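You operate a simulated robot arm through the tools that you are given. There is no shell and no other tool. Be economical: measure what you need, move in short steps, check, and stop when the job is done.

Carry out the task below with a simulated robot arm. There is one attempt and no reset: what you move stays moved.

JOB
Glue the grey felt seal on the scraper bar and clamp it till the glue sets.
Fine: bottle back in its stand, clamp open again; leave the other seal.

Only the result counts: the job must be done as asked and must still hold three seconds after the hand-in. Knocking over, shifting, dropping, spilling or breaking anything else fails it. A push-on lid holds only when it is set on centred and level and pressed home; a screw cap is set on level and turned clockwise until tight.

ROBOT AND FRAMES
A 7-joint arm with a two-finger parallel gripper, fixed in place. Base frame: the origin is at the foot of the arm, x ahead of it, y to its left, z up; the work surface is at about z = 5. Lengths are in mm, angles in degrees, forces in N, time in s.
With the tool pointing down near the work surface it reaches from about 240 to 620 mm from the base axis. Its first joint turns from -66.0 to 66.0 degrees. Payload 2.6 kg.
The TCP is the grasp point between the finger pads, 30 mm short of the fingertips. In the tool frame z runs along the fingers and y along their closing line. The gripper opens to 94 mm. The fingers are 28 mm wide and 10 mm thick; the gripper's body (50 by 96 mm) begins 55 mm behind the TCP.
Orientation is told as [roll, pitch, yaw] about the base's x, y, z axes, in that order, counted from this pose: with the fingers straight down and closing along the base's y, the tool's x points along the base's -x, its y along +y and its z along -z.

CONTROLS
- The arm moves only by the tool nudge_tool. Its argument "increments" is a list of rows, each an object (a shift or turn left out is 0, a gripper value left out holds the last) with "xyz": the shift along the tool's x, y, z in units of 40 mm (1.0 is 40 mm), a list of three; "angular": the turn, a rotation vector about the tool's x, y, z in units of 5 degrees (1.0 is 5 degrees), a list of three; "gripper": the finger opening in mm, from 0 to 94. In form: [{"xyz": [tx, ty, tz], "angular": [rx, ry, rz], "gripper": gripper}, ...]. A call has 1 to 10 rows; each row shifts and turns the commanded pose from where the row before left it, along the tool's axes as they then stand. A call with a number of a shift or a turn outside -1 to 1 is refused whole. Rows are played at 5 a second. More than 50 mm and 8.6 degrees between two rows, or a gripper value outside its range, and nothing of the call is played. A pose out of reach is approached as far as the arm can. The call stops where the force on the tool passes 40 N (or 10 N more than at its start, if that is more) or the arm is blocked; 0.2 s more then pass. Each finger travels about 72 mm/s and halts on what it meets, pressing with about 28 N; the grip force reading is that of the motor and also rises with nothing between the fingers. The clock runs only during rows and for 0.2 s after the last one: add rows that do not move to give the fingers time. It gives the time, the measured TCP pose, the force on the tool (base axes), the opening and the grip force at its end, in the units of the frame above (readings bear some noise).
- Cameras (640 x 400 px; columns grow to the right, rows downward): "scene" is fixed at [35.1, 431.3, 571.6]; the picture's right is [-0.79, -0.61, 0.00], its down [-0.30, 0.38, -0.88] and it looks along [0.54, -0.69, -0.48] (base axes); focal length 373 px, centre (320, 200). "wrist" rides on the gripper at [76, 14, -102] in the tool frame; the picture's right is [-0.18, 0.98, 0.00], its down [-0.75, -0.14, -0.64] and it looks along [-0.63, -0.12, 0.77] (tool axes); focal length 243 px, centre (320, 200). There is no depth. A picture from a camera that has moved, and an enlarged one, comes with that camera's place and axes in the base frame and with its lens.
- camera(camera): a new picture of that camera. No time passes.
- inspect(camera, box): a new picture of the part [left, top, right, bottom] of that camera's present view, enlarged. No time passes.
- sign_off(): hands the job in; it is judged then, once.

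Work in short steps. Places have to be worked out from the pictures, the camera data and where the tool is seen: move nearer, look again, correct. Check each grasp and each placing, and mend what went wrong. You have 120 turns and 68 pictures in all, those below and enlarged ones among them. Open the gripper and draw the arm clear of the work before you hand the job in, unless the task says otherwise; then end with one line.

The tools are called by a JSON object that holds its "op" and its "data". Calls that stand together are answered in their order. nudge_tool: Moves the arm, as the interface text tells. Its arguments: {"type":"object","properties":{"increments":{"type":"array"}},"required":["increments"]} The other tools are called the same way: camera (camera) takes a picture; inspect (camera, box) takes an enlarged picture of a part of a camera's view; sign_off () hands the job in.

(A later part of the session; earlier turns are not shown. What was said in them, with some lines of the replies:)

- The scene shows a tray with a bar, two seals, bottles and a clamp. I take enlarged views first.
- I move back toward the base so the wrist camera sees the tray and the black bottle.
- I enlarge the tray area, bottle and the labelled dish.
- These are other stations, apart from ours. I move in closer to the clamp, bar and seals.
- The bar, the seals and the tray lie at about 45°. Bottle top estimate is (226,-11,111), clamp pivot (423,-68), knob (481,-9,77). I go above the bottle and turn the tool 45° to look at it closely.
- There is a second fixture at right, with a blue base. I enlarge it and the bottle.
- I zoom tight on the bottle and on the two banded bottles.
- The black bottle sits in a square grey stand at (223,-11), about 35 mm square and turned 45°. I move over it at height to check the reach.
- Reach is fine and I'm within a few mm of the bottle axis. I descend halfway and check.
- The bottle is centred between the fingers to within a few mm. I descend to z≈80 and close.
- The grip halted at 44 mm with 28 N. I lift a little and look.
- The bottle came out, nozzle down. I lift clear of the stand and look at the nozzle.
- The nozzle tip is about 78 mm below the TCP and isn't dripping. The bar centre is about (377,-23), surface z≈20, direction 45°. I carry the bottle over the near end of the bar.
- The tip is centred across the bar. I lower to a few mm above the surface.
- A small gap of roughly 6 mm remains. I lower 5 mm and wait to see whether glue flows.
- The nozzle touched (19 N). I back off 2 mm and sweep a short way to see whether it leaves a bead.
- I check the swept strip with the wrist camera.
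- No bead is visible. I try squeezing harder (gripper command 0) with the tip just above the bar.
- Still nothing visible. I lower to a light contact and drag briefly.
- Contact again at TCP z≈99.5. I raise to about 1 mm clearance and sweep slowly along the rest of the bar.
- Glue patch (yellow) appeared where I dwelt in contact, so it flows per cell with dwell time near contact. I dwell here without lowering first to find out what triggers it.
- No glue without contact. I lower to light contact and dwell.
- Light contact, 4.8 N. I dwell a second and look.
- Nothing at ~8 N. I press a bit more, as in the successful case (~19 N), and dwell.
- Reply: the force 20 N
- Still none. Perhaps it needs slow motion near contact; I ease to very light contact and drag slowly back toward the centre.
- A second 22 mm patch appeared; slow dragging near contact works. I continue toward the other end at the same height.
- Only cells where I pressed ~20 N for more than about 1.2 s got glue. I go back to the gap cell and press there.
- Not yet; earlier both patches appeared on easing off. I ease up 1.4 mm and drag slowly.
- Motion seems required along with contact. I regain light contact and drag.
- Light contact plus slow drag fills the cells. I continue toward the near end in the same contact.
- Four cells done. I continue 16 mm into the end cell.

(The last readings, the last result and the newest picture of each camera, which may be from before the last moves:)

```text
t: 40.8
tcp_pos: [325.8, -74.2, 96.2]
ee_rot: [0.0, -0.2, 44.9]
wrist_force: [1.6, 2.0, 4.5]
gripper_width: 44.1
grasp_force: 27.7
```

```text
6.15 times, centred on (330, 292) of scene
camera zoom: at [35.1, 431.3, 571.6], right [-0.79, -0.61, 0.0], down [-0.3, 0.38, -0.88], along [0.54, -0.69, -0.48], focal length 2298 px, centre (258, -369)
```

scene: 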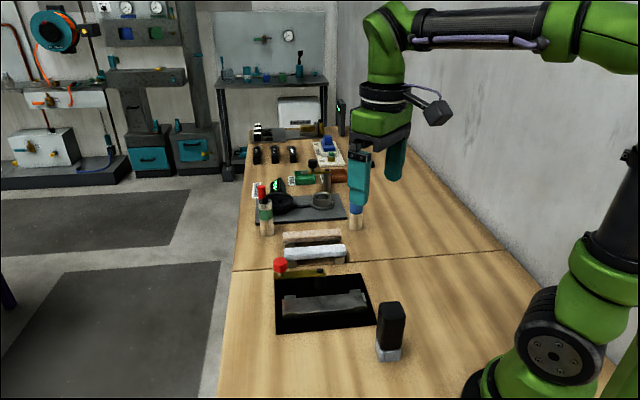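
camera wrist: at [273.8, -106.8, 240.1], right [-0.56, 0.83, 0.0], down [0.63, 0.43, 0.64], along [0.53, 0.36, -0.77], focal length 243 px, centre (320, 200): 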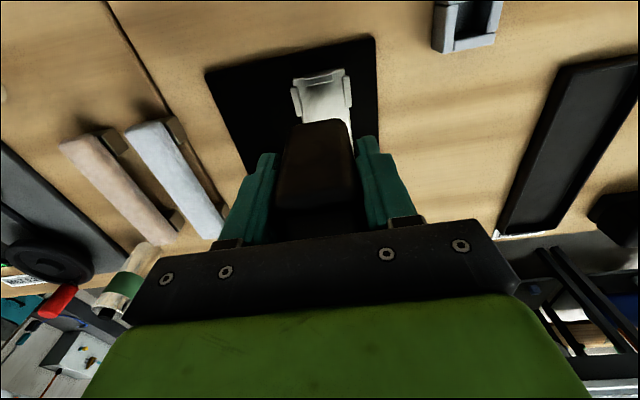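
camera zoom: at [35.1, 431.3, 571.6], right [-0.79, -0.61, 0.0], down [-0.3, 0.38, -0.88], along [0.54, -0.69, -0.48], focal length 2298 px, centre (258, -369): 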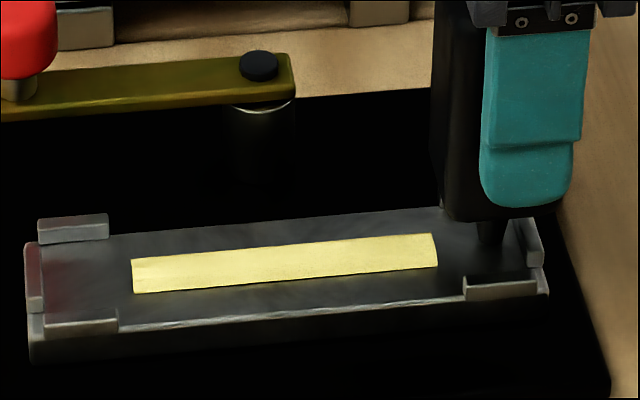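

The bead is now 4 cells, exactly symmetric about the bar's centre, and the outer zone takes none, so the gluing is done. I lift and carry the bottle back above its stand.

{"op": "nudge_tool", "data": {"increments": [{"xyz": [0, 0, -0.6]}, {"xyz": [0, 0, -0.6]}, {"xyz": [0, 0, -0.6]}, {"xyz": [0.19, 0.745, 0]}, {"xyz": [0.19, 0.745, 0]}, {"xyz": [0.19, 0.745, 0]}, {"xyz": [0.19, 0.745, 0]}, {}, {}]}}

{"op": "inspect", "data": {"camera": "scene", "box": [280, 200, 440, 370]}}

```text
t: 42.8
tcp_pos: [220.2, -12.1, 166.8]
ee_rot: [0.0, -0.1, 44.9]
wrist_force: [-0.1, 0.1, -1.0]
gripper_width: 44.0
grasp_force: 28.2
```

```text
2.35 times, centred on (360, 285) of scene
camera zoom: at [35.1, 431.3, 571.6], right [-0.79, -0.61, 0.0], down [-0.3, 0.38, -0.88], along [0.54, -0.69, -0.48], focal length 878 px, centre (226, 0)
```

zoom: 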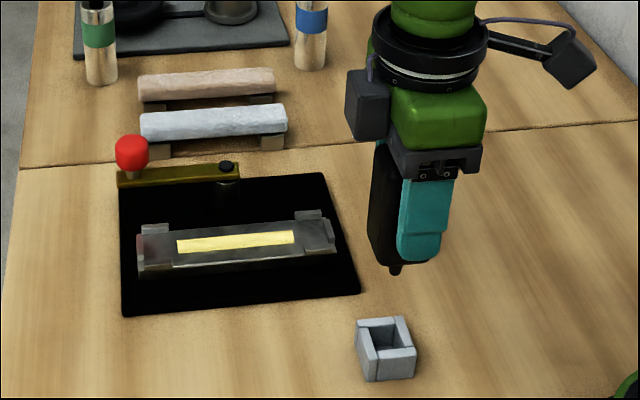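

Aligned above the stand as at pick-up. I lower carefully.

{"op": "nudge_tool", "data": {"increments": [{"xyz": [0, 0, 0.5]}, {"xyz": [0, 0, 0.4]}, {"xyz": [0, 0, 0.35]}, {"xyz": [0, 0, 0.3]}, {"xyz": [0, 0, 0.3]}, {"xyz": [0, 0, 0.15]}, {"xyz": [0, 0, 0.1]}, {}]}}

```text
t: 44.6
tcp_pos: [220.3, -12.2, 83.9]
ee_rot: [0.0, -0.2, 44.9]
wrist_force: [0.1, 0.3, -0.9]
gripper_width: 43.7
grasp_force: 27.9
```

{"op": "nudge_tool", "data": {"increments": [{"xyz": [0, 0, 0.06]}, {"xyz": [0, 0, 0.04]}, {}]}}

```text
t: 45.4
tcp_pos: [220.7, -11.4, 81.9]
ee_rot: [0.0, -0.1, 45.0]
wrist_force: [-0.8, 0.8, -1.7]
gripper_width: 44.0
grasp_force: 28.5
```

No contact yet; a little further.

{"op": "nudge_tool", "data": {"increments": [{"xyz": [0, 0, 0.05]}, {"xyz": [0, 0, 0.03]}, {}]}}

```text
t: 46.2
tcp_pos: [222.7, -11.6, 78.4]
ee_rot: [0.0, 0.0, 45.0]
wrist_force: [0.8, -0.4, -2.0]
gripper_width: 43.9
grasp_force: 28.0
```

{"op": "nudge_tool", "data": {"increments": [{"xyz": [0, 0, 0.04]}, {"xyz": [0, 0, 0.03]}, {}]}}

```text
t: 47.0
tcp_pos: [222.7, -12.1, 74.3]
ee_rot: [0.1, -0.1, 44.9]
wrist_force: [-5.2, 4.1, 20.0]
gripper_width: 43.8
grasp_force: 28.0
```

The bottle is seated (20 N). I ease off slightly, release and rise.

{"op": "nudge_tool", "data": {"increments": [{"xyz": [0, 0, -0.03]}, {"gripper": 70}, {"gripper": 90}, {"gripper": 90}, {}, {"xyz": [0, 0, -0.5]}, {"xyz": [0, 0, -0.7]}, {"xyz": [0, 0, -0.8]}, {"xyz": [0, 0, -0.6]}]}}

{"op": "inspect", "data": {"camera": "scene", "box": [280, 200, 440, 370]}}

```text
t: 49.0
tcp_pos: [219.8, -11.6, 179.8]
ee_rot: [0.1, -0.1, 45.0]
wrist_force: [-0.9, 0.1, -1.0]
gripper_width: 89.9
grasp_force: 0.1
```

```text
2.35 times, centred on (360, 285) of scene
camera zoom: at [35.1, 431.3, 571.6], right [-0.79, -0.61, 0.0], down [-0.3, 0.38, -0.88], along [0.54, -0.69, -0.48], focal length 878 px, centre (226, 0)
```

zoom: 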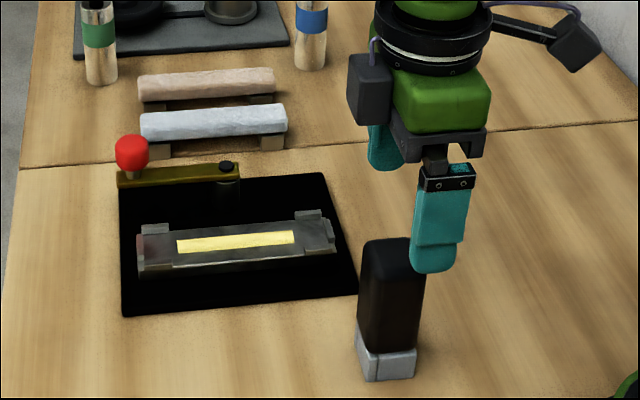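

The bottle stands back in place. The grey seal centre is about (490,-138,32), lying at 45°. I go above it with the tool at yaw 45, opening 60.

{"op": "nudge_tool", "data": {"increments": [{"xyz": [-0.31, -0.87, 0]}, {"xyz": [-0.31, -0.87, 0], "gripper": 60}, {"xyz": [-0.31, -0.87, 0]}, {"xyz": [-0.31, -0.87, 0]}, {"xyz": [-0.31, -0.87, 0]}, {"xyz": [-0.31, -0.87, 0]}, {"xyz": [-0.31, -0.87, 0]}, {"xyz": [-0.31, -0.87, 0]}, {}, {}]}}

{"op": "camera", "data": {"camera": "wrist"}}

```text
t: 51.2
tcp_pos: [486.8, -138.7, 180.5]
ee_rot: [0.0, 0.0, 45.1]
wrist_force: [0.0, 0.3, -0.5]
gripper_width: 60.2
grasp_force: 0.1
```

```text
22 pictures are left
camera wrist: at [422.8, -182.5, 282.0], right [-0.56, 0.83, 0.0], down [0.63, 0.43, 0.64], along [0.53, 0.36, -0.77], focal length 243 px, centre (320, 200)
```

wrist: 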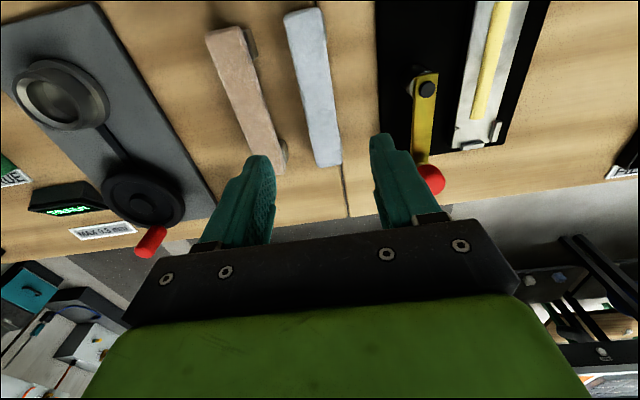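

The seal is centred at (491,-138), angle 45°, length ~147. I descend to z≈72 and look.

{"op": "nudge_tool", "data": {"increments": [{"xyz": [-0.07, -0.05, 0.7]}, {"xyz": [0, 0, 0.7]}, {"xyz": [0, 0, 0.7]}, {"xyz": [0, 0, 0.6]}, {}]}}

{"op": "inspect", "data": {"camera": "scene", "box": [270, 210, 370, 280]}}

{"op": "camera", "data": {"camera": "wrist"}}

```text
t: 52.4
tcp_pos: [489.7, -138.2, 71.0]
ee_rot: [0.0, 0.0, 44.9]
wrist_force: [-0.6, 0.0, 0.2]
gripper_width: 60.1
grasp_force: 0.1
```

```text
5.71 times, centred on (320, 245) of scene
camera zoom: at [35.1, 431.3, 571.6], right [-0.79, -0.61, 0.0], down [-0.3, 0.38, -0.88], along [0.54, -0.69, -0.48], focal length 2134 px, centre (320, -57)
```

zoom: 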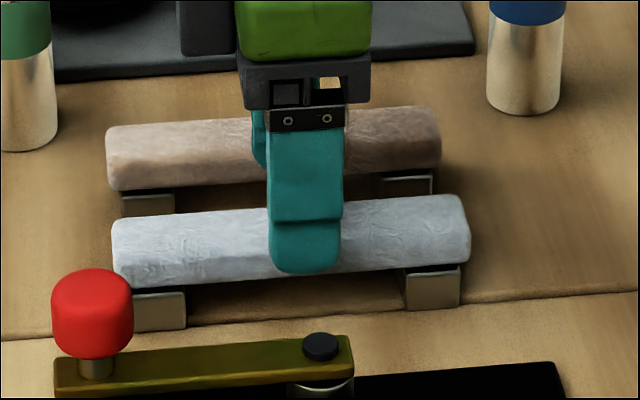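

```text
20 pictures are left
camera wrist: at [426.2, -182.2, 173.6], right [-0.56, 0.83, 0.0], down [0.63, 0.43, 0.64], along [0.53, 0.36, -0.77], focal length 243 px, centre (320, 200)
```

wrist: 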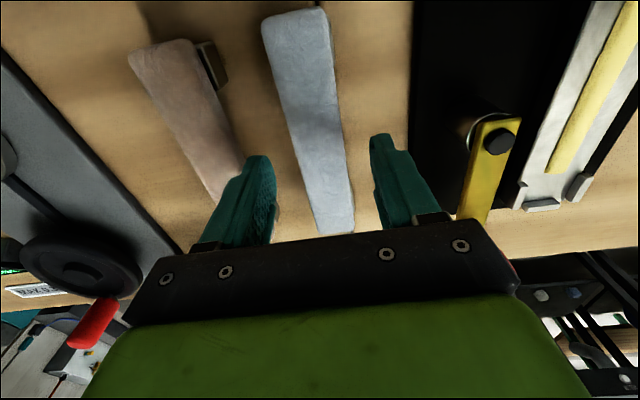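

The fingers straddle the seal (about z 24–40, 32 mm wide). I lower to z≈57 and close.

{"op": "nudge_tool", "data": {"increments": [{"xyz": [0, 0, 0.2]}, {"xyz": [0, 0, 0.15]}, {}, {"gripper": 40}, {"gripper": 22}, {"gripper": 22}, {"gripper": 22}, {"gripper": 22}]}}

```text
t: 54.2
tcp_pos: [490.2, -138.8, 57.8]
ee_rot: [0.0, -0.1, 45.0]
wrist_force: [0.4, -0.8, -0.6]
gripper_width: 30.8
grasp_force: 27.7
```

Gripped at 30.8 mm. I lift well clear of the clamp and carry it over the bar.

{"op": "nudge_tool", "data": {"increments": [{"xyz": [0, 0, -0.5]}, {"xyz": [0, 0, -0.7]}, {"xyz": [0, 0, -0.7]}, {"xyz": [0, 0, -0.5]}, {"xyz": [0, 0.8, 0]}, {"xyz": [0, 0.8, 0]}, {"xyz": [-0.04, 0.8, 0]}, {"xyz": [0, 0.85, 0]}, {"xyz": [0, 0.82, 0]}, {}]}}

{"op": "inspect", "data": {"camera": "scene", "box": [240, 180, 420, 330]}}

{"op": "camera", "data": {"camera": "wrist"}}

```text
t: 56.4
tcp_pos: [377.6, -22.8, 154.5]
ee_rot: [0.0, -0.1, 44.9]
wrist_force: [0.4, 0.0, -0.3]
gripper_width: 31.0
grasp_force: 28.2
```

```text
2.67 times, centred on (330, 255) of scene
camera zoom: at [35.1, 431.3, 571.6], right [-0.79, -0.61, 0.0], down [-0.3, 0.38, -0.88], along [0.54, -0.69, -0.48], focal length 996 px, centre (293, 53)
```

zoom: 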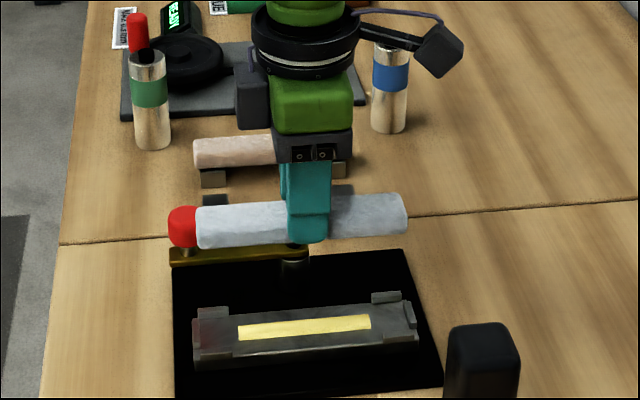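

```text
18 pictures are left
camera wrist: at [312.6, -65.6, 256.1], right [-0.56, 0.83, 0.0], down [0.63, 0.43, 0.64], along [0.53, 0.36, -0.77], focal length 243 px, centre (320, 200)
```

wrist: 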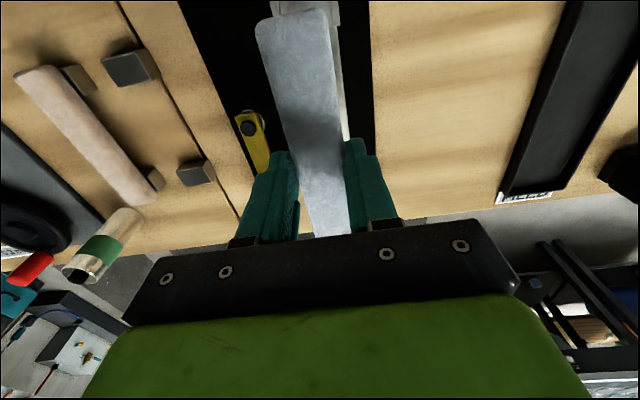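

The seal is nearly aligned; a ~2 mm correction in both directions. I lower to about 15 mm above the bar and check.

{"op": "nudge_tool", "data": {"increments": [{"xyz": [0.045, 0.035, 0.6]}, {"xyz": [0, 0, 0.6]}, {"xyz": [0, 0, 0.5]}, {"xyz": [0, 0, 0.3]}, {}]}}

{"op": "inspect", "data": {"camera": "scene", "box": [280, 250, 380, 325]}}

{"op": "inspect", "data": {"camera": "wrist", "box": [230, 0, 400, 180]}}

```text
t: 57.6
tcp_pos: [374.8, -22.5, 73.5]
ee_rot: [0.0, -0.2, 45.0]
wrist_force: [-0.3, -0.3, -1.1]
gripper_width: 30.9
grasp_force: 27.9
```

```text
5.33 times, centred on (330, 288) of scene
camera zoom: at [35.1, 431.3, 571.6], right [-0.79, -0.61, 0.0], down [-0.3, 0.38, -0.88], along [0.54, -0.69, -0.48], focal length 1991 px, centre (267, -267)
```

zoom: 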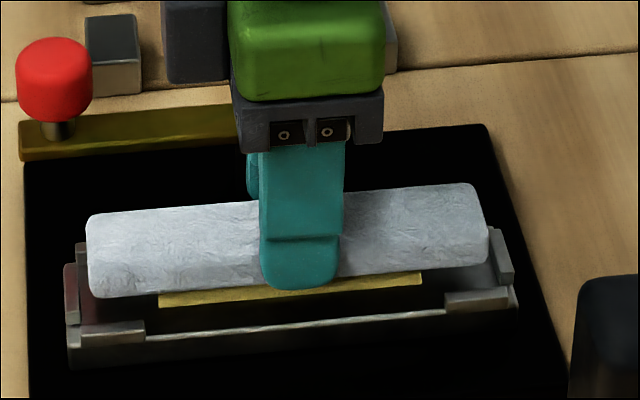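

```text
2.22 times, centred on (315, 90) of wrist
camera zoom: at [310.5, -65.9, 175.6], right [-0.56, 0.83, 0.0], down [0.63, 0.43, 0.64], along [0.53, 0.36, -0.77], focal length 539 px, centre (331, 444)
```

zoom: 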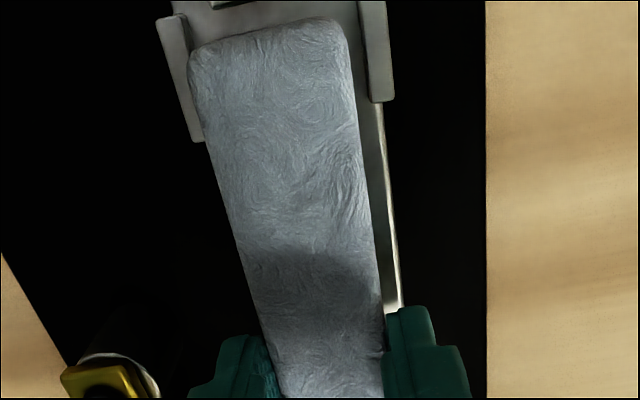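

Alignment good (≈2 mm lateral shift wanted, clearance ±4 mm). I shift and lower onto the bar.

{"op": "nudge_tool", "data": {"increments": [{"xyz": [0, -0.035, 0.2]}, {"xyz": [0, 0, 0.15]}, {"xyz": [0, 0, 0.05]}, {}]}}

```text
t: 58.6
tcp_pos: [376.1, -22.9, 58.2]
ee_rot: [-0.1, -0.2, 45.1]
wrist_force: [-9.0, 1.1, 30.7]
gripper_width: 31.1
grasp_force: 28.1
```

Contact at 30 N at z≈58. I look before releasing.

{"op": "inspect", "data": {"camera": "scene", "box": [280, 250, 380, 325]}}

```text
5.33 times, centred on (330, 288) of scene
camera zoom: at [35.0, 431.3, 571.6], right [-0.79, -0.61, 0.0], down [-0.3, 0.38, -0.88], along [0.54, -0.69, -0.48], focal length 1991 px, centre (267, -267)
```

zoom: 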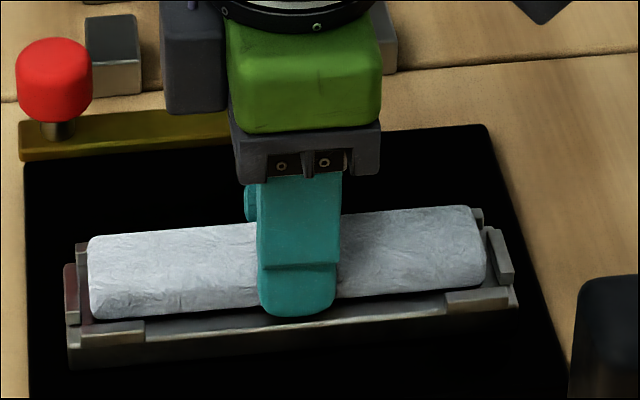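

The seal sits between the tabs. I ease off, release and rise.

{"op": "nudge_tool", "data": {"increments": [{"xyz": [0, 0, -0.04]}, {}, {"gripper": 50}, {"gripper": 60}, {}, {"xyz": [0, 0, -0.5]}, {"xyz": [0, 0, -0.8]}, {"xyz": [0, 0, -0.9]}, {"xyz": [0, 0, -0.5]}]}}

{"op": "inspect", "data": {"camera": "scene", "box": [270, 240, 390, 330]}}

{"op": "inspect", "data": {"camera": "wrist", "box": [200, 0, 420, 180]}}

```text
t: 60.6
tcp_pos: [375.6, -23.1, 167.3]
ee_rot: [0.1, -0.1, 45.0]
wrist_force: [0.6, 0.1, -0.7]
gripper_width: 59.8
grasp_force: 0.0
```

```text
4.44 times, centred on (330, 285) of scene
camera zoom: at [35.1, 431.3, 571.6], right [-0.79, -0.61, 0.0], down [-0.3, 0.38, -0.88], along [0.54, -0.69, -0.48], focal length 1659 px, centre (276, -178)
```

zoom: 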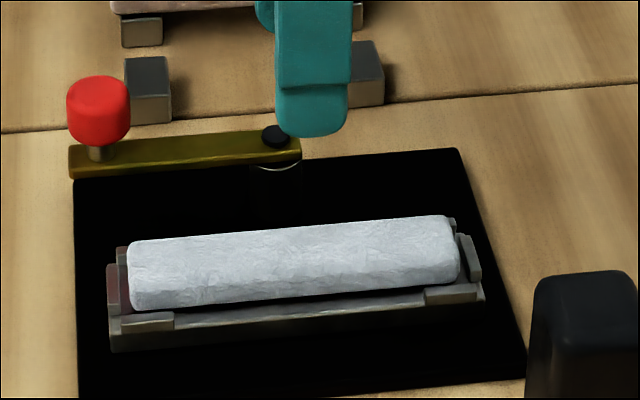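

```text
2.22 times, centred on (310, 90) of wrist
camera zoom: at [310.5, -66.8, 269.9], right [-0.56, 0.83, 0.0], down [0.63, 0.43, 0.64], along [0.53, 0.36, -0.77], focal length 539 px, centre (342, 444)
```

zoom: 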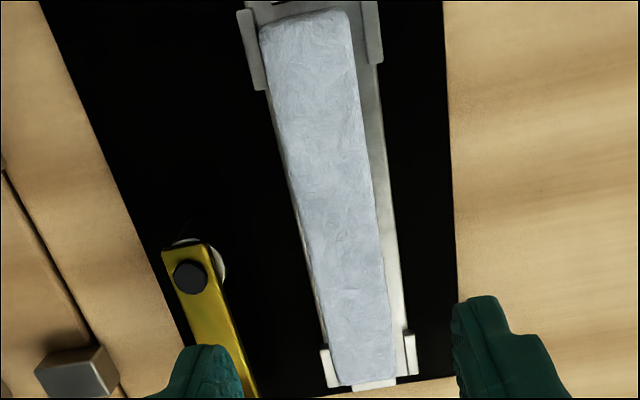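

The seal is seated between its tabs. Clamp pivot is at (424,-68) and the knob ≈(484,-8), z 60–85. I go above the knob to locate it precisely.

{"op": "nudge_tool", "data": {"increments": [{"xyz": [-0.727, -0.55, 0]}, {"xyz": [-0.727, -0.55, 0]}, {"xyz": [-0.727, -0.55, 0]}, {}]}}

{"op": "camera", "data": {"camera": "wrist"}}

```text
t: 61.6
tcp_pos: [485.7, -7.1, 166.7]
ee_rot: [0.0, 0.0, 44.9]
wrist_force: [0.2, -1.1, 0.7]
gripper_width: 60.1
grasp_force: 0.1
```

```text
12 pictures are left
camera wrist: at [420.6, -51.1, 268.7], right [-0.56, 0.83, 0.0], down [0.63, 0.43, 0.64], along [0.53, 0.36, -0.77], focal length 243 px, centre (320, 200)
```

wrist: 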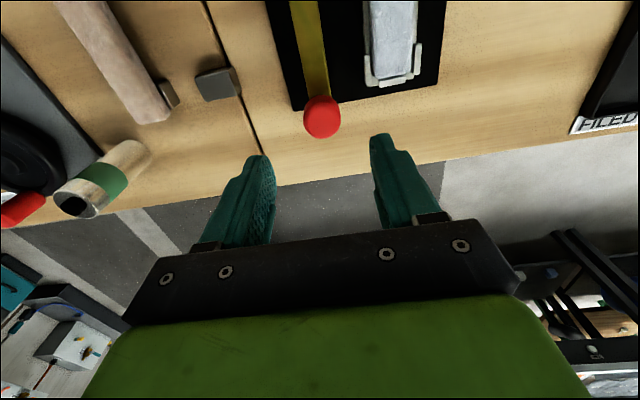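

Knob at (482,-9). I descend around it with tips kept above the arm, then narrow the fingers to a loose cage of 38 mm.

{"op": "nudge_tool", "data": {"increments": [{"xyz": [0.1, 0.03, 0.7]}, {"xyz": [0, 0, 0.7]}, {"xyz": [0, 0, 0.6]}, {}, {"gripper": 38}, {"gripper": 38}, {"gripper": 38}]}}

{"op": "inspect", "data": {"camera": "scene", "box": [250, 220, 390, 330]}}

```text
t: 63.2
tcp_pos: [479.7, -9.9, 87.2]
ee_rot: [0.0, -0.1, 45.0]
wrist_force: [-0.6, -0.6, -0.3]
gripper_width: 38.0
grasp_force: 0.0
```

```text
3.64 times, centred on (320, 275) of scene
camera zoom: at [35.1, 431.3, 571.6], right [-0.79, -0.61, 0.0], down [-0.3, 0.38, -0.88], along [0.54, -0.69, -0.48], focal length 1358 px, centre (320, -73)
```

zoom: 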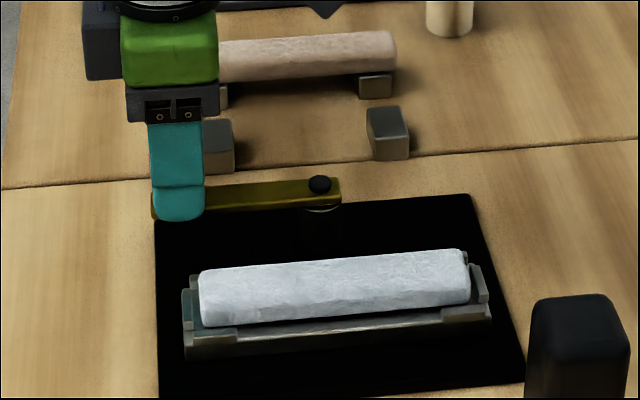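

The knob is caged. I drive it along its arc, turning the tool with it, for the first 30°.

{"op": "nudge_tool", "data": {"increments": [{"xyz": [0.008, 0.181, 0], "angular": [0, 0, -1]}, {"xyz": [0.008, 0.181, 0], "angular": [0, 0, -1]}, {"xyz": [0.008, 0.181, 0], "angular": [0, 0, -1]}, {"xyz": [0.008, 0.181, 0], "angular": [0, 0, -1]}, {"xyz": [0.008, 0.181, 0], "angular": [0, 0, -1]}, {"xyz": [0.008, 0.181, 0], "angular": [0, 0, -1]}, {}]}}

{"op": "inspect", "data": {"camera": "scene", "box": [250, 220, 390, 330]}}

```text
t: 64.8
tcp_pos: [443.1, 10.9, 87.8]
ee_rot: [0.1, -0.1, 75.1]
wrist_force: [1.0, -0.4, -0.1]
gripper_width: 38.4
grasp_force: 0.8
```

```text
3.64 times, centred on (320, 275) of scene
camera zoom: at [35.1, 431.3, 571.6], right [-0.79, -0.61, 0.0], down [-0.3, 0.38, -0.88], along [0.54, -0.69, -0.48], focal length 1358 px, centre (320, -73)
```

zoom: 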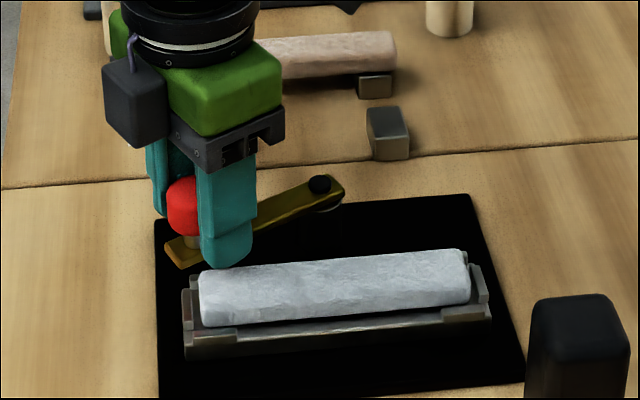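

The arm swings freely. I continue another 30°.

{"op": "nudge_tool", "data": {"increments": [{"xyz": [0.008, 0.181, 0], "angular": [0, 0, -1]}, {"xyz": [0.008, 0.181, 0], "angular": [0, 0, -1]}, {"xyz": [0.008, 0.181, 0], "angular": [0, 0, -1]}, {"xyz": [0.008, 0.181, 0], "angular": [0, 0, -1]}, {"xyz": [0.008, 0.181, 0], "angular": [0, 0, -1]}, {"xyz": [0.008, 0.181, 0], "angular": [0, 0, -1]}, {}]}}

```text
t: 66.4
tcp_pos: [401.9, 11.7, 87.6]
ee_rot: [-0.1, -0.1, 105.0]
wrist_force: [0.8, 0.3, 0.4]
gripper_width: 38.6
grasp_force: 0.3
```

No resistance. I continue toward 90° total swing.

{"op": "nudge_tool", "data": {"increments": [{"xyz": [0.008, 0.181, 0], "angular": [0, 0, -1]}, {"xyz": [0.008, 0.181, 0], "angular": [0, 0, -1]}, {"xyz": [0.008, 0.181, 0], "angular": [0, 0, -1]}, {"xyz": [0.008, 0.181, 0], "angular": [0, 0, -1]}, {}]}}

{"op": "inspect", "data": {"camera": "scene", "box": [250, 220, 390, 330]}}

```text
t: 67.6
tcp_pos: [374.6, -1.1, 88.5]
ee_rot: [-0.2, 0.0, 125.0]
wrist_force: [1.2, 0.2, -0.8]
gripper_width: 38.5
grasp_force: 0.4
```

```text
3.64 times, centred on (320, 275) of scene
camera zoom: at [35.1, 431.3, 571.6], right [-0.79, -0.61, 0.0], down [-0.3, 0.38, -0.88], along [0.54, -0.69, -0.48], focal length 1358 px, centre (320, -73)
```

zoom: 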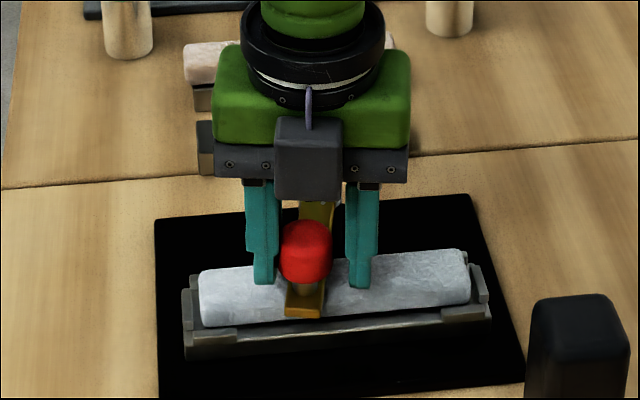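

The arm is over the seal. I go on to the perpendicular position, watching for a stop.

{"op": "nudge_tool", "data": {"increments": [{"xyz": [0.008, 0.181, 0], "angular": [0, 0, -1]}, {"xyz": [0.008, 0.181, 0], "angular": [0, 0, -1]}, {"xyz": [0.0, 0.09, 0]}, {}]}}

```text
t: 68.6
tcp_pos: [360.4, -12.7, 87.2]
ee_rot: [-0.1, 0.0, 135.0]
wrist_force: [0.6, 0.7, -0.1]
gripper_width: 38.7
grasp_force: 0.6
```

The arm is now perpendicular over the bar's middle. I grip the knob and turn it clockwise 30°.

{"op": "nudge_tool", "data": {"increments": [{"xyz": [0, -0.09, 0], "gripper": 24}, {"gripper": 24}, {"gripper": 24}, {"angular": [0, 0, 1]}, {"angular": [0, 0, 1]}, {"angular": [0, 0, 1]}, {"angular": [0, 0, 1]}, {"angular": [0, 0, 1]}, {"angular": [0, 0, 1]}]}}

{"op": "camera", "data": {"camera": "wrist"}}

```text
t: 70.6
tcp_pos: [363.1, -11.2, 87.8]
ee_rot: [0.0, -0.1, 104.8]
wrist_force: [4.8, 5.6, -0.4]
gripper_width: 29.9
grasp_force: 44.7
```

```text
8 pictures are left
camera wrist: at [368.6, -87.0, 189.4], right [-1.0, -0.07, 0.0], down [-0.06, 0.76, 0.64], along [-0.05, 0.64, -0.77], focal length 243 px, centre (320, 200)
```

wrist: 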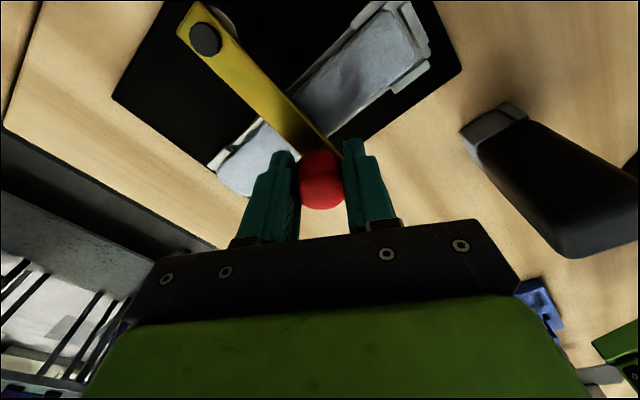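

The arm lies across the seal's middle. I keep turning clockwise.

{"op": "nudge_tool", "data": {"increments": [{"angular": [0, 0, 1]}, {"angular": [0, 0, 1]}, {"angular": [0, 0, 1]}, {"angular": [0, 0, 1]}, {"angular": [0, 0, 1]}, {"angular": [0, 0, 1]}, {"angular": [0, 0, 1]}, {"angular": [0, 0, 1]}, {"angular": [0, 0, 1]}, {"angular": [0, 0, 1]}]}}

{"op": "nudge_tool", "data": {"increments": [{"angular": [0, 0, 1]}, {"angular": [0, 0, 1]}, {"angular": [0, 0, 1]}, {"angular": [0, 0, 1]}, {"angular": [0, 0, 1]}, {"angular": [0, 0, 1]}, {"angular": [0, 0, 1]}, {"angular": [0, 0, 1]}, {"angular": [0, 0, 1]}, {"angular": [0, 0, 1]}]}}

{"op": "inspect", "data": {"camera": "scene", "box": [270, 240, 370, 325]}}

```text
t: 72.8
tcp_pos: [362.6, -9.2, 86.9]
ee_rot: [0.2, -0.1, 54.9]
wrist_force: [-6.4, 18.5, 1.0]
gripper_width: 30.3
grasp_force: 44.7
```

```text
t: 75.0
tcp_pos: [363.0, -6.8, 87.6]
ee_rot: [0.1, 0.0, 5.2]
wrist_force: [-11.6, 25.8, -5.3]
gripper_width: 28.9
grasp_force: 45.4
```

```text
4.71 times, centred on (320, 282) of scene
camera zoom: at [35.1, 431.3, 571.6], right [-0.79, -0.61, 0.0], down [-0.3, 0.38, -0.88], along [0.54, -0.69, -0.48], focal length 1757 px, centre (320, -188)
```

zoom: 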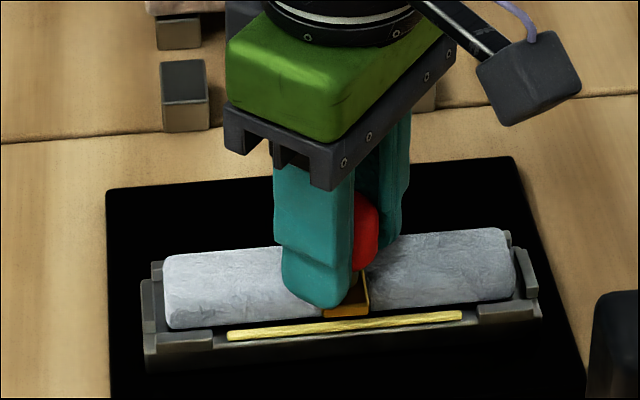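

A glue line squeezed out along the seam while the seal hasn't moved, so the clamp bears on it. I release the knob, rotate back and re-grip to tighten further, letting time pass.

{"op": "nudge_tool", "data": {"increments": [{"gripper": 50}, {"gripper": 50}, {"angular": [0, 0, -1]}, {"angular": [0, 0, -1]}, {"angular": [0, 0, -1]}, {"angular": [0, 0, -1]}, {"angular": [0, 0, -1]}, {"angular": [0, 0, -1]}, {"angular": [0, 0, -1]}, {"angular": [0, 0, -1]}]}}

{"op": "nudge_tool", "data": {"increments": [{"angular": [0, 0, -1]}, {"angular": [0, 0, -1]}, {"angular": [0, 0, -1]}, {"angular": [0, 0, -1]}, {"angular": [0, 0, -1]}, {"angular": [0, 0, -1]}, {"angular": [0, 0, -1]}, {"angular": [0, 0, -1]}, {}]}}

{"op": "inspect", "data": {"camera": "scene", "box": [270, 240, 370, 325]}}

```text
t: 77.2
tcp_pos: [363.2, -9.6, 87.5]
ee_rot: [0.0, -0.1, 45.0]
wrist_force: [-0.8, 0.8, 0.0]
gripper_width: 49.9
grasp_force: 0.1
```

```text
t: 79.2
tcp_pos: [362.4, -10.9, 87.5]
ee_rot: [0.1, -0.1, 85.0]
wrist_force: [-0.1, -0.1, -0.1]
gripper_width: 49.8
grasp_force: 0.0
```

```text
4.71 times, centred on (320, 282) of scene
camera zoom: at [35.1, 431.3, 571.6], right [-0.79, -0.61, 0.0], down [-0.3, 0.38, -0.88], along [0.54, -0.69, -0.48], focal length 1757 px, centre (320, -188)
```

zoom: 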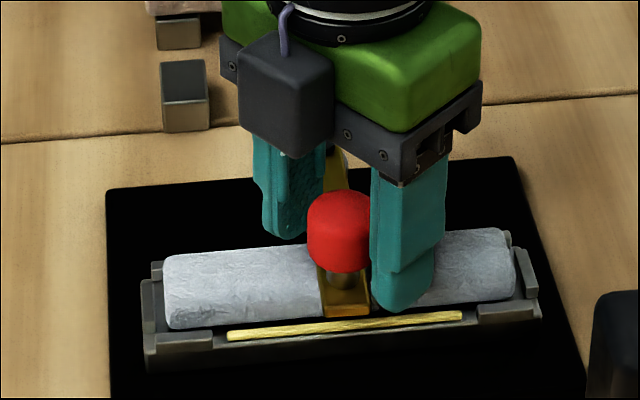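

The arm stays put; the knob is about 6 mm off my tool axis. I recentre, grip and turn clockwise again.

{"op": "nudge_tool", "data": {"increments": [{"xyz": [-0.08, -0.11, 0]}, {"gripper": 24}, {"gripper": 24}, {"gripper": 24}, {"angular": [0, 0, 1]}, {"angular": [0, 0, 1]}, {"angular": [0, 0, 1]}, {"angular": [0, 0, 1]}, {"angular": [0, 0, 1]}, {"angular": [0, 0, 1]}]}}

{"op": "nudge_tool", "data": {"increments": [{"angular": [0, 0, 1]}, {"angular": [0, 0, 1]}, {"angular": [0, 0, 1]}, {"angular": [0, 0, 1]}, {"angular": [0, 0, 1]}, {"angular": [0, 0, 1]}, {"angular": [0, 0, 1]}, {"angular": [0, 0, 1]}, {}]}}

```text
t: 81.4
tcp_pos: [368.4, -5.1, 88.1]
ee_rot: [0.1, -0.2, 55.0]
wrist_force: [-12.1, 24.8, -4.0]
gripper_width: 30.0
grasp_force: 45.4
```

```text
t: 83.4
tcp_pos: [367.2, -5.9, 87.5]
ee_rot: [0.1, 0.0, 15.0]
wrist_force: [-13.2, 18.6, 1.6]
gripper_width: 36.3
grasp_force: 10.9
```

The fingers now slip on the knob, which suggests it's tight. I release and wait for the glue.

{"op": "nudge_tool", "data": {"increments": [{"gripper": 52}, {"gripper": 52}, {}, {}, {}, {}, {}, {}, {}, {}]}}

{"op": "nudge_tool", "data": {"increments": [{}, {}, {}, {}, {}, {}, {}, {}, {}, {}]}}

{"op": "inspect", "data": {"camera": "scene", "box": [270, 240, 370, 325]}}

```text
t: 85.6
tcp_pos: [368.9, -7.7, 87.2]
ee_rot: [0.1, -0.1, 15.0]
wrist_force: [0.6, -1.0, -0.3]
gripper_width: 51.7
grasp_force: 0.1
```

```text
t: 87.8
tcp_pos: [367.4, -7.1, 87.2]
ee_rot: [0.2, -0.1, 15.1]
wrist_force: [-0.1, -0.7, 0.1]
gripper_width: 52.1
grasp_force: 0.0
```

```text
4.71 times, centred on (320, 282) of scene
camera zoom: at [35.1, 431.3, 571.6], right [-0.79, -0.61, 0.0], down [-0.3, 0.38, -0.88], along [0.54, -0.69, -0.48], focal length 1757 px, centre (320, -188)
```

zoom: 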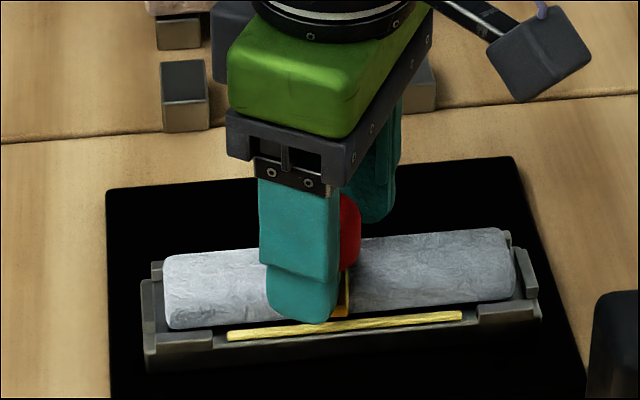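

Still yellow. I wait longer under clamp.

{"op": "nudge_tool", "data": {"increments": [{}, {}, {}, {}, {}, {}, {}, {}, {}, {}]}}

{"op": "nudge_tool", "data": {"increments": [{}, {}, {}, {}, {}, {}, {}, {}, {}, {}]}}

{"op": "nudge_tool", "data": {"increments": [{}, {}, {}, {}, {}, {}, {}, {}, {}, {}]}}

{"op": "nudge_tool", "data": {"increments": [{}, {}, {}, {}, {}, {}, {}, {}, {}, {}]}}

{"op": "nudge_tool", "data": {"increments": [{}, {}, {}, {}, {}, {}, {}, {}, {}, {}]}}

{"op": "nudge_tool", "data": {"increments": [{}, {}, {}, {}, {}, {}, {}, {}, {}, {}]}}

{"op": "inspect", "data": {"camera": "scene", "box": [270, 240, 370, 325]}}

```text
t: 90.0
tcp_pos: [367.9, -7.2, 87.5]
ee_rot: [0.1, -0.1, 15.1]
wrist_force: [-0.2, -0.6, 0.2]
gripper_width: 52.1
grasp_force: 0.1
```

```text
t: 92.2
tcp_pos: [368.2, -7.3, 88.9]
ee_rot: [0.1, -0.2, 15.0]
wrist_force: [0.0, 0.7, 1.0]
gripper_width: 52.1
grasp_force: 0.1
```

```text
t: 94.4
tcp_pos: [367.7, -8.0, 87.5]
ee_rot: [0.1, -0.1, 15.0]
wrist_force: [-0.8, -0.4, 0.3]
gripper_width: 52.0
grasp_force: 0.2
```

```text
t: 96.6
tcp_pos: [368.4, -7.5, 86.8]
ee_rot: [0.0, -0.1, 14.9]
wrist_force: [-0.1, -0.4, 0.0]
gripper_width: 51.9
grasp_force: 0.0
```

```text
t: 98.8
tcp_pos: [367.3, -7.0, 87.8]
ee_rot: [0.0, 0.0, 15.1]
wrist_force: [0.3, -0.3, -0.5]
gripper_width: 52.0
grasp_force: 0.0
```

```text
t: 101.0
tcp_pos: [367.0, -7.4, 87.3]
ee_rot: [0.2, -0.2, 15.0]
wrist_force: [1.1, -0.3, -1.3]
gripper_width: 52.1
grasp_force: 0.2
```

```text
4.71 times, centred on (320, 282) of scene
camera zoom: at [35.1, 431.3, 571.6], right [-0.79, -0.61, 0.0], down [-0.3, 0.38, -0.88], along [0.54, -0.69, -0.48], focal length 1757 px, centre (320, -188)
```

zoom: 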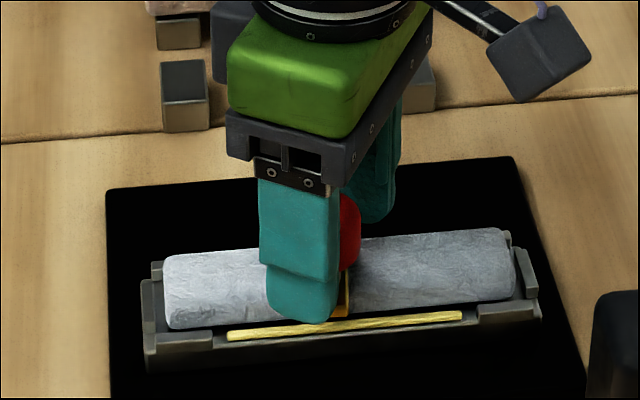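

No change yet; I wait considerably longer before opening.

{"op": "nudge_tool", "data": {"increments": [{}, {}, {}, {}, {}, {}, {}, {}, {}, {}]}}

{"op": "nudge_tool", "data": {"increments": [{}, {}, {}, {}, {}, {}, {}, {}, {}, {}]}}

{"op": "nudge_tool", "data": {"increments": [{}, {}, {}, {}, {}, {}, {}, {}, {}, {}]}}

{"op": "nudge_tool", "data": {"increments": [{}, {}, {}, {}, {}, {}, {}, {}, {}, {}]}}

{"op": "nudge_tool", "data": {"increments": [{}, {}, {}, {}, {}, {}, {}, {}, {}, {}]}}

{"op": "nudge_tool", "data": {"increments": [{}, {}, {}, {}, {}, {}, {}, {}, {}, {}]}}

{"op": "nudge_tool", "data": {"increments": [{}, {}, {}, {}, {}, {}, {}, {}, {}, {}]}}

{"op": "nudge_tool", "data": {"increments": [{}, {}, {}, {}, {}, {}, {}, {}, {}, {}]}}

{"op": "nudge_tool", "data": {"increments": [{}, {}, {}, {}, {}, {}, {}, {}, {}, {}]}}

{"op": "nudge_tool", "data": {"increments": [{}, {}, {}, {}, {}, {}, {}, {}, {}, {}]}}

{"op": "inspect", "data": {"camera": "scene", "box": [270, 240, 370, 325]}}

```text
t: 103.2
tcp_pos: [368.0, -8.1, 87.4]
ee_rot: [0.0, -0.1, 15.0]
wrist_force: [0.1, -0.5, 0.3]
gripper_width: 52.1
grasp_force: 0.0
```

```text
t: 105.4
tcp_pos: [367.5, -7.8, 87.5]
ee_rot: [0.1, -0.1, 14.9]
wrist_force: [-0.2, 0.0, 0.1]
gripper_width: 51.9
grasp_force: 0.0
```

```text
t: 107.6
tcp_pos: [368.0, -7.6, 87.4]
ee_rot: [0.1, -0.1, 15.1]
wrist_force: [-0.4, -0.2, -0.2]
gripper_width: 52.1
grasp_force: 0.0
```

```text
t: 109.8
tcp_pos: [367.6, -7.0, 87.4]
ee_rot: [0.1, -0.1, 14.8]
wrist_force: [0.4, 0.5, 0.6]
gripper_width: 52.1
grasp_force: 0.1
```

```text
t: 112.0
tcp_pos: [368.3, -7.9, 86.8]
ee_rot: [0.1, -0.1, 15.0]
wrist_force: [-0.2, -0.3, -1.2]
gripper_width: 52.1
grasp_force: 0.1
```

```text
t: 114.2
tcp_pos: [369.2, -6.9, 88.2]
ee_rot: [0.1, 0.0, 14.8]
wrist_force: [0.8, -0.1, 0.2]
gripper_width: 51.9
grasp_force: 0.0
```

```text
t: 116.4
tcp_pos: [366.8, -7.5, 87.0]
ee_rot: [0.0, -0.1, 14.8]
wrist_force: [0.0, -0.6, -0.2]
gripper_width: 52.0
grasp_force: 0.0
```

```text
t: 118.6
tcp_pos: [366.3, -5.1, 87.2]
ee_rot: [0.0, -0.1, 14.9]
wrist_force: [0.1, 0.3, -0.3]
gripper_width: 51.6
grasp_force: 0.0
```

```text
t: 120.8
tcp_pos: [368.8, -7.0, 87.7]
ee_rot: [0.2, 0.0, 15.0]
wrist_force: [-0.3, -0.4, 0.0]
gripper_width: 52.0
grasp_force: 0.0
```

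```text
t: 123.0
tcp_pos: [369.6, -6.8, 87.5]
ee_rot: [0.0, 0.0, 15.1]
wrist_force: [1.2, 0.1, -0.6]
gripper_width: 52.1
grasp_force: 0.1
```

```text
4.71 times, centred on (320, 282) of scene
camera zoom: at [35.1, 431.3, 571.6], right [-0.79, -0.61, 0.0], down [-0.3, 0.38, -0.88], along [0.54, -0.69, -0.48], focal length 1757 px, centre (320, -188)
```

zoom: 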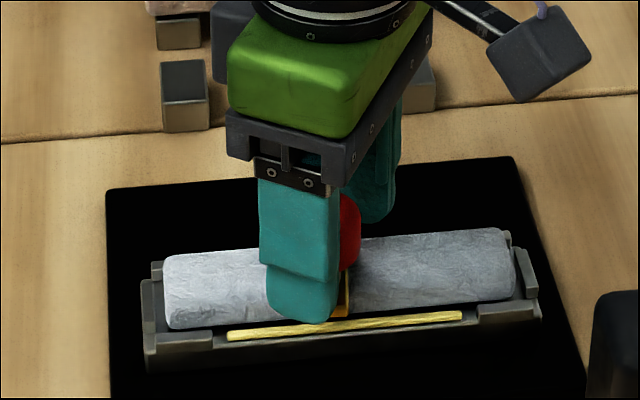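

No further change after about 49 s clamped, so I take it as set. I grip the knob and unscrew counter-clockwise.

{"op": "nudge_tool", "data": {"increments": [{"gripper": 24}, {"gripper": 24}, {"gripper": 24}, {"angular": [0, 0, -1]}, {"angular": [0, 0, -1]}, {"angular": [0, 0, -1]}, {"angular": [0, 0, -1]}, {"angular": [0, 0, -1]}, {"angular": [0, 0, -1]}, {"angular": [0, 0, -1]}]}}

{"op": "nudge_tool", "data": {"increments": [{"angular": [0, 0, -1]}, {"angular": [0, 0, -1]}, {"angular": [0, 0, -1]}, {"angular": [0, 0, -1]}, {"angular": [0, 0, -1]}, {"angular": [0, 0, -1]}, {"angular": [0, 0, -1]}, {"angular": [0, 0, -1]}, {"angular": [0, 0, -1]}, {"angular": [0, 0, -1]}]}}

{"op": "nudge_tool", "data": {"increments": [{"angular": [0, 0, -1]}, {"angular": [0, 0, -1]}, {"angular": [0, 0, -1]}, {"angular": [0, 0, -1]}, {"angular": [0, 0, -1]}, {"angular": [0, 0, -1]}, {"angular": [0, 0, -1]}, {}]}}

```text
t: 125.2
tcp_pos: [367.5, -7.8, 87.4]
ee_rot: [0.2, 0.1, 50.0]
wrist_force: [-16.0, 13.6, 4.1]
gripper_width: 36.3
grasp_force: 10.9
```

```text
t: 127.4
tcp_pos: [369.1, -8.3, 86.9]
ee_rot: [-0.2, 0.0, 99.9]
wrist_force: [-7.3, 5.0, 3.5]
gripper_width: 30.9
grasp_force: 45.2
```

```text
t: 129.2
tcp_pos: [367.0, -8.1, 87.5]
ee_rot: [0.0, -0.2, 135.0]
wrist_force: [-9.9, 4.2, -6.2]
gripper_width: 29.5
grasp_force: 45.0
```

The knob turned about 80° back. I release, wind back to yaw 65, re-grip and unscrew more.

{"op": "nudge_tool", "data": {"increments": [{"gripper": 52}, {"gripper": 52}, {"angular": [0, 0, 1]}, {"angular": [0, 0, 1]}, {"angular": [0, 0, 1]}, {"angular": [0, 0, 1]}, {"angular": [0, 0, 1]}, {"angular": [0, 0, 1]}, {"angular": [0, 0, 1]}, {"angular": [0, 0, 1]}]}}

{"op": "nudge_tool", "data": {"increments": [{"angular": [0, 0, 1]}, {"angular": [0, 0, 1]}, {"angular": [0, 0, 1]}, {"angular": [0, 0, 1]}, {"angular": [0, 0, 1]}, {"angular": [0, 0, 1]}, {"gripper": 24}, {"gripper": 24}, {"gripper": 24}, {}]}}

{"op": "nudge_tool", "data": {"increments": [{"angular": [0, 0, -1]}, {"angular": [0, 0, -1]}, {"angular": [0, 0, -1]}, {"angular": [0, 0, -1]}, {"angular": [0, 0, -1]}, {"angular": [0, 0, -1]}, {"angular": [0, 0, -1]}, {"angular": [0, 0, -1]}, {"angular": [0, 0, -1]}, {"angular": [0, 0, -1]}]}}

{"op": "nudge_tool", "data": {"increments": [{"angular": [0, 0, -1]}, {"angular": [0, 0, -1]}, {"angular": [0, 0, -1]}, {"angular": [0, 0, -1]}, {}]}}

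{"op": "inspect", "data": {"camera": "scene", "box": [270, 240, 370, 325]}}

```text
t: 131.4
tcp_pos: [368.8, -7.2, 86.8]
ee_rot: [-0.1, -0.1, 94.9]
wrist_force: [-0.1, 0.1, 0.8]
gripper_width: 51.8
grasp_force: 0.0
```

```text
t: 133.6
tcp_pos: [365.5, -5.7, 87.0]
ee_rot: [0.3, -0.1, 65.0]
wrist_force: [-19.9, 17.8, 4.5]
gripper_width: 29.5
grasp_force: 44.9
```

```text
t: 135.8
tcp_pos: [364.4, -6.9, 86.2]
ee_rot: [0.2, -0.2, 114.8]
wrist_force: [-21.2, 8.1, -1.2]
gripper_width: 28.5
grasp_force: 44.7
```

```text
t: 137.0
tcp_pos: [367.3, -8.8, 86.9]
ee_rot: [0.1, -0.2, 135.0]
wrist_force: [-10.6, 5.9, -3.6]
gripper_width: 30.0
grasp_force: 44.8
```

```text
4.71 times, centred on (320, 282) of scene
camera zoom: at [35.1, 431.3, 571.6], right [-0.79, -0.61, 0.0], down [-0.3, 0.38, -0.88], along [0.54, -0.69, -0.48], focal length 1757 px, centre (320, -188)
```

zoom: 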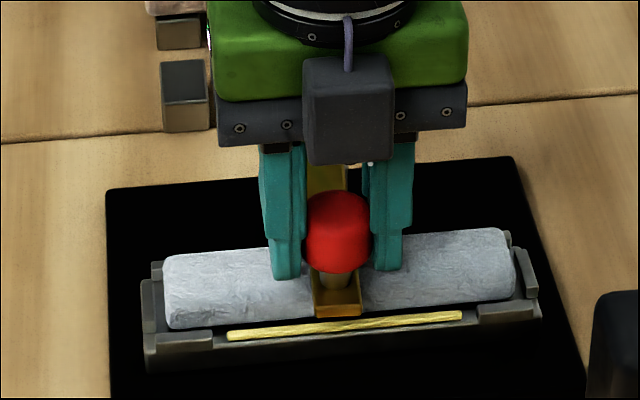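

I've unscrewed about 150°, more than I tightened. I open to the loose cage and swing the arm back the first 30°, watching the force.

{"op": "nudge_tool", "data": {"increments": [{"gripper": 38}, {"gripper": 38}, {"xyz": [0.008, -0.181, 0], "angular": [0, 0, 1]}, {"xyz": [0.008, -0.181, 0], "angular": [0, 0, 1]}, {"xyz": [0.008, -0.181, 0], "angular": [0, 0, 1]}, {"xyz": [0.008, -0.181, 0], "angular": [0, 0, 1]}, {}]}}

```text
t: 138.6
tcp_pos: [391.6, 7.6, 86.8]
ee_rot: [-0.1, -0.1, 114.9]
wrist_force: [-0.9, -0.2, 0.7]
gripper_width: 38.6
grasp_force: 0.4
```

It swings freely. I continue back to the original parked position.

{"op": "nudge_tool", "data": {"increments": [{"xyz": [0.008, -0.181, 0], "angular": [0, 0, 1]}, {"xyz": [0.008, -0.181, 0], "angular": [0, 0, 1]}, {"xyz": [0.008, -0.181, 0], "angular": [0, 0, 1]}, {"xyz": [0.008, -0.181, 0], "angular": [0, 0, 1]}, {"xyz": [0.008, -0.181, 0], "angular": [0, 0, 1]}, {"xyz": [0.008, -0.181, 0], "angular": [0, 0, 1]}, {"xyz": [0.008, -0.181, 0], "angular": [0, 0, 1]}, {}]}}

{"op": "nudge_tool", "data": {"increments": [{"xyz": [0.008, -0.181, 0], "angular": [0, 0, 1]}, {"xyz": [0.008, -0.181, 0], "angular": [0, 0, 1]}, {"xyz": [0.008, -0.181, 0], "angular": [0, 0, 1]}, {"xyz": [0.008, -0.181, 0], "angular": [0, 0, 1]}, {"xyz": [0.008, -0.181, 0], "angular": [0, 0, 1]}, {"xyz": [0.008, -0.181, 0], "angular": [0, 0, 1]}, {"xyz": [0.008, -0.181, 0], "angular": [0, 0, 1]}, {"xyz": [0, -0.09, 0]}, {}]}}

```text
t: 140.4
tcp_pos: [440.6, 16.0, 87.2]
ee_rot: [-0.1, -0.2, 79.9]
wrist_force: [-2.1, -0.8, 0.4]
gripper_width: 38.5
grasp_force: 0.5
```

```text
t: 142.4
tcp_pos: [485.8, -9.1, 88.1]
ee_rot: [0.1, 0.0, 44.9]
wrist_force: [-2.6, 2.1, -0.2]
gripper_width: 40.2
grasp_force: 1.7
```

The arm is back at its parked place (slight stop resistance). I open, rise and draw clear, then check.

{"op": "nudge_tool", "data": {"increments": [{"xyz": [0, 0.09, 0], "gripper": 60}, {"gripper": 60}, {}, {"xyz": [0, 0, -0.8]}, {"xyz": [0, 0, -0.8]}, {"xyz": [0, 0, -0.9]}, {"xyz": [0, 0, -0.9]}, {"xyz": [0, -0.9, 0]}, {"xyz": [0, -0.9, 0]}, {}]}}

{"op": "inspect", "data": {"camera": "scene", "box": [250, 210, 420, 370]}}

```text
t: 144.6
tcp_pos: [536.2, -59.3, 224.0]
ee_rot: [0.0, -0.1, 45.0]
wrist_force: [-0.7, 0.1, 0.4]
gripper_width: 60.1
grasp_force: 0.1
```

```text
2.50 times, centred on (335, 290) of scene
camera zoom: at [35.1, 431.3, 571.6], right [-0.79, -0.61, 0.0], down [-0.3, 0.38, -0.88], along [0.54, -0.69, -0.48], focal length 933 px, centre (282, -25)
```

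zoom: 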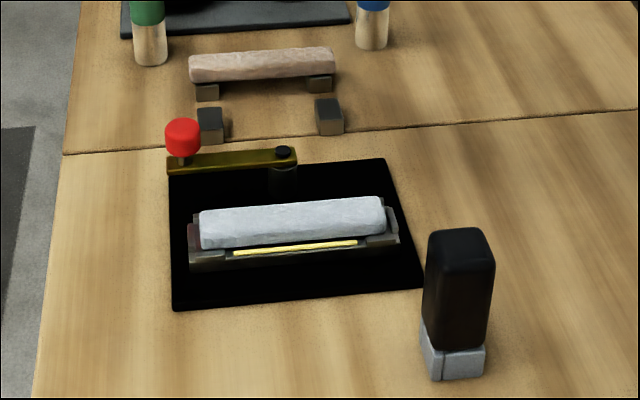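

The seal is on the bar with a glue line along the seam, the clamp is parked open, the bottle is in its stand and the other seal is untouched. I hand in.

{"op": "sign_off", "data": {}}

```text
The job is handed in.
```

I glued the grey seal onto the scraper bar and clamped it for about 50 s; the glue showed no visible change while clamped, so I assumed it had set. The clamp is open again, the bottle is back in its stand, and the other seal was left alone.
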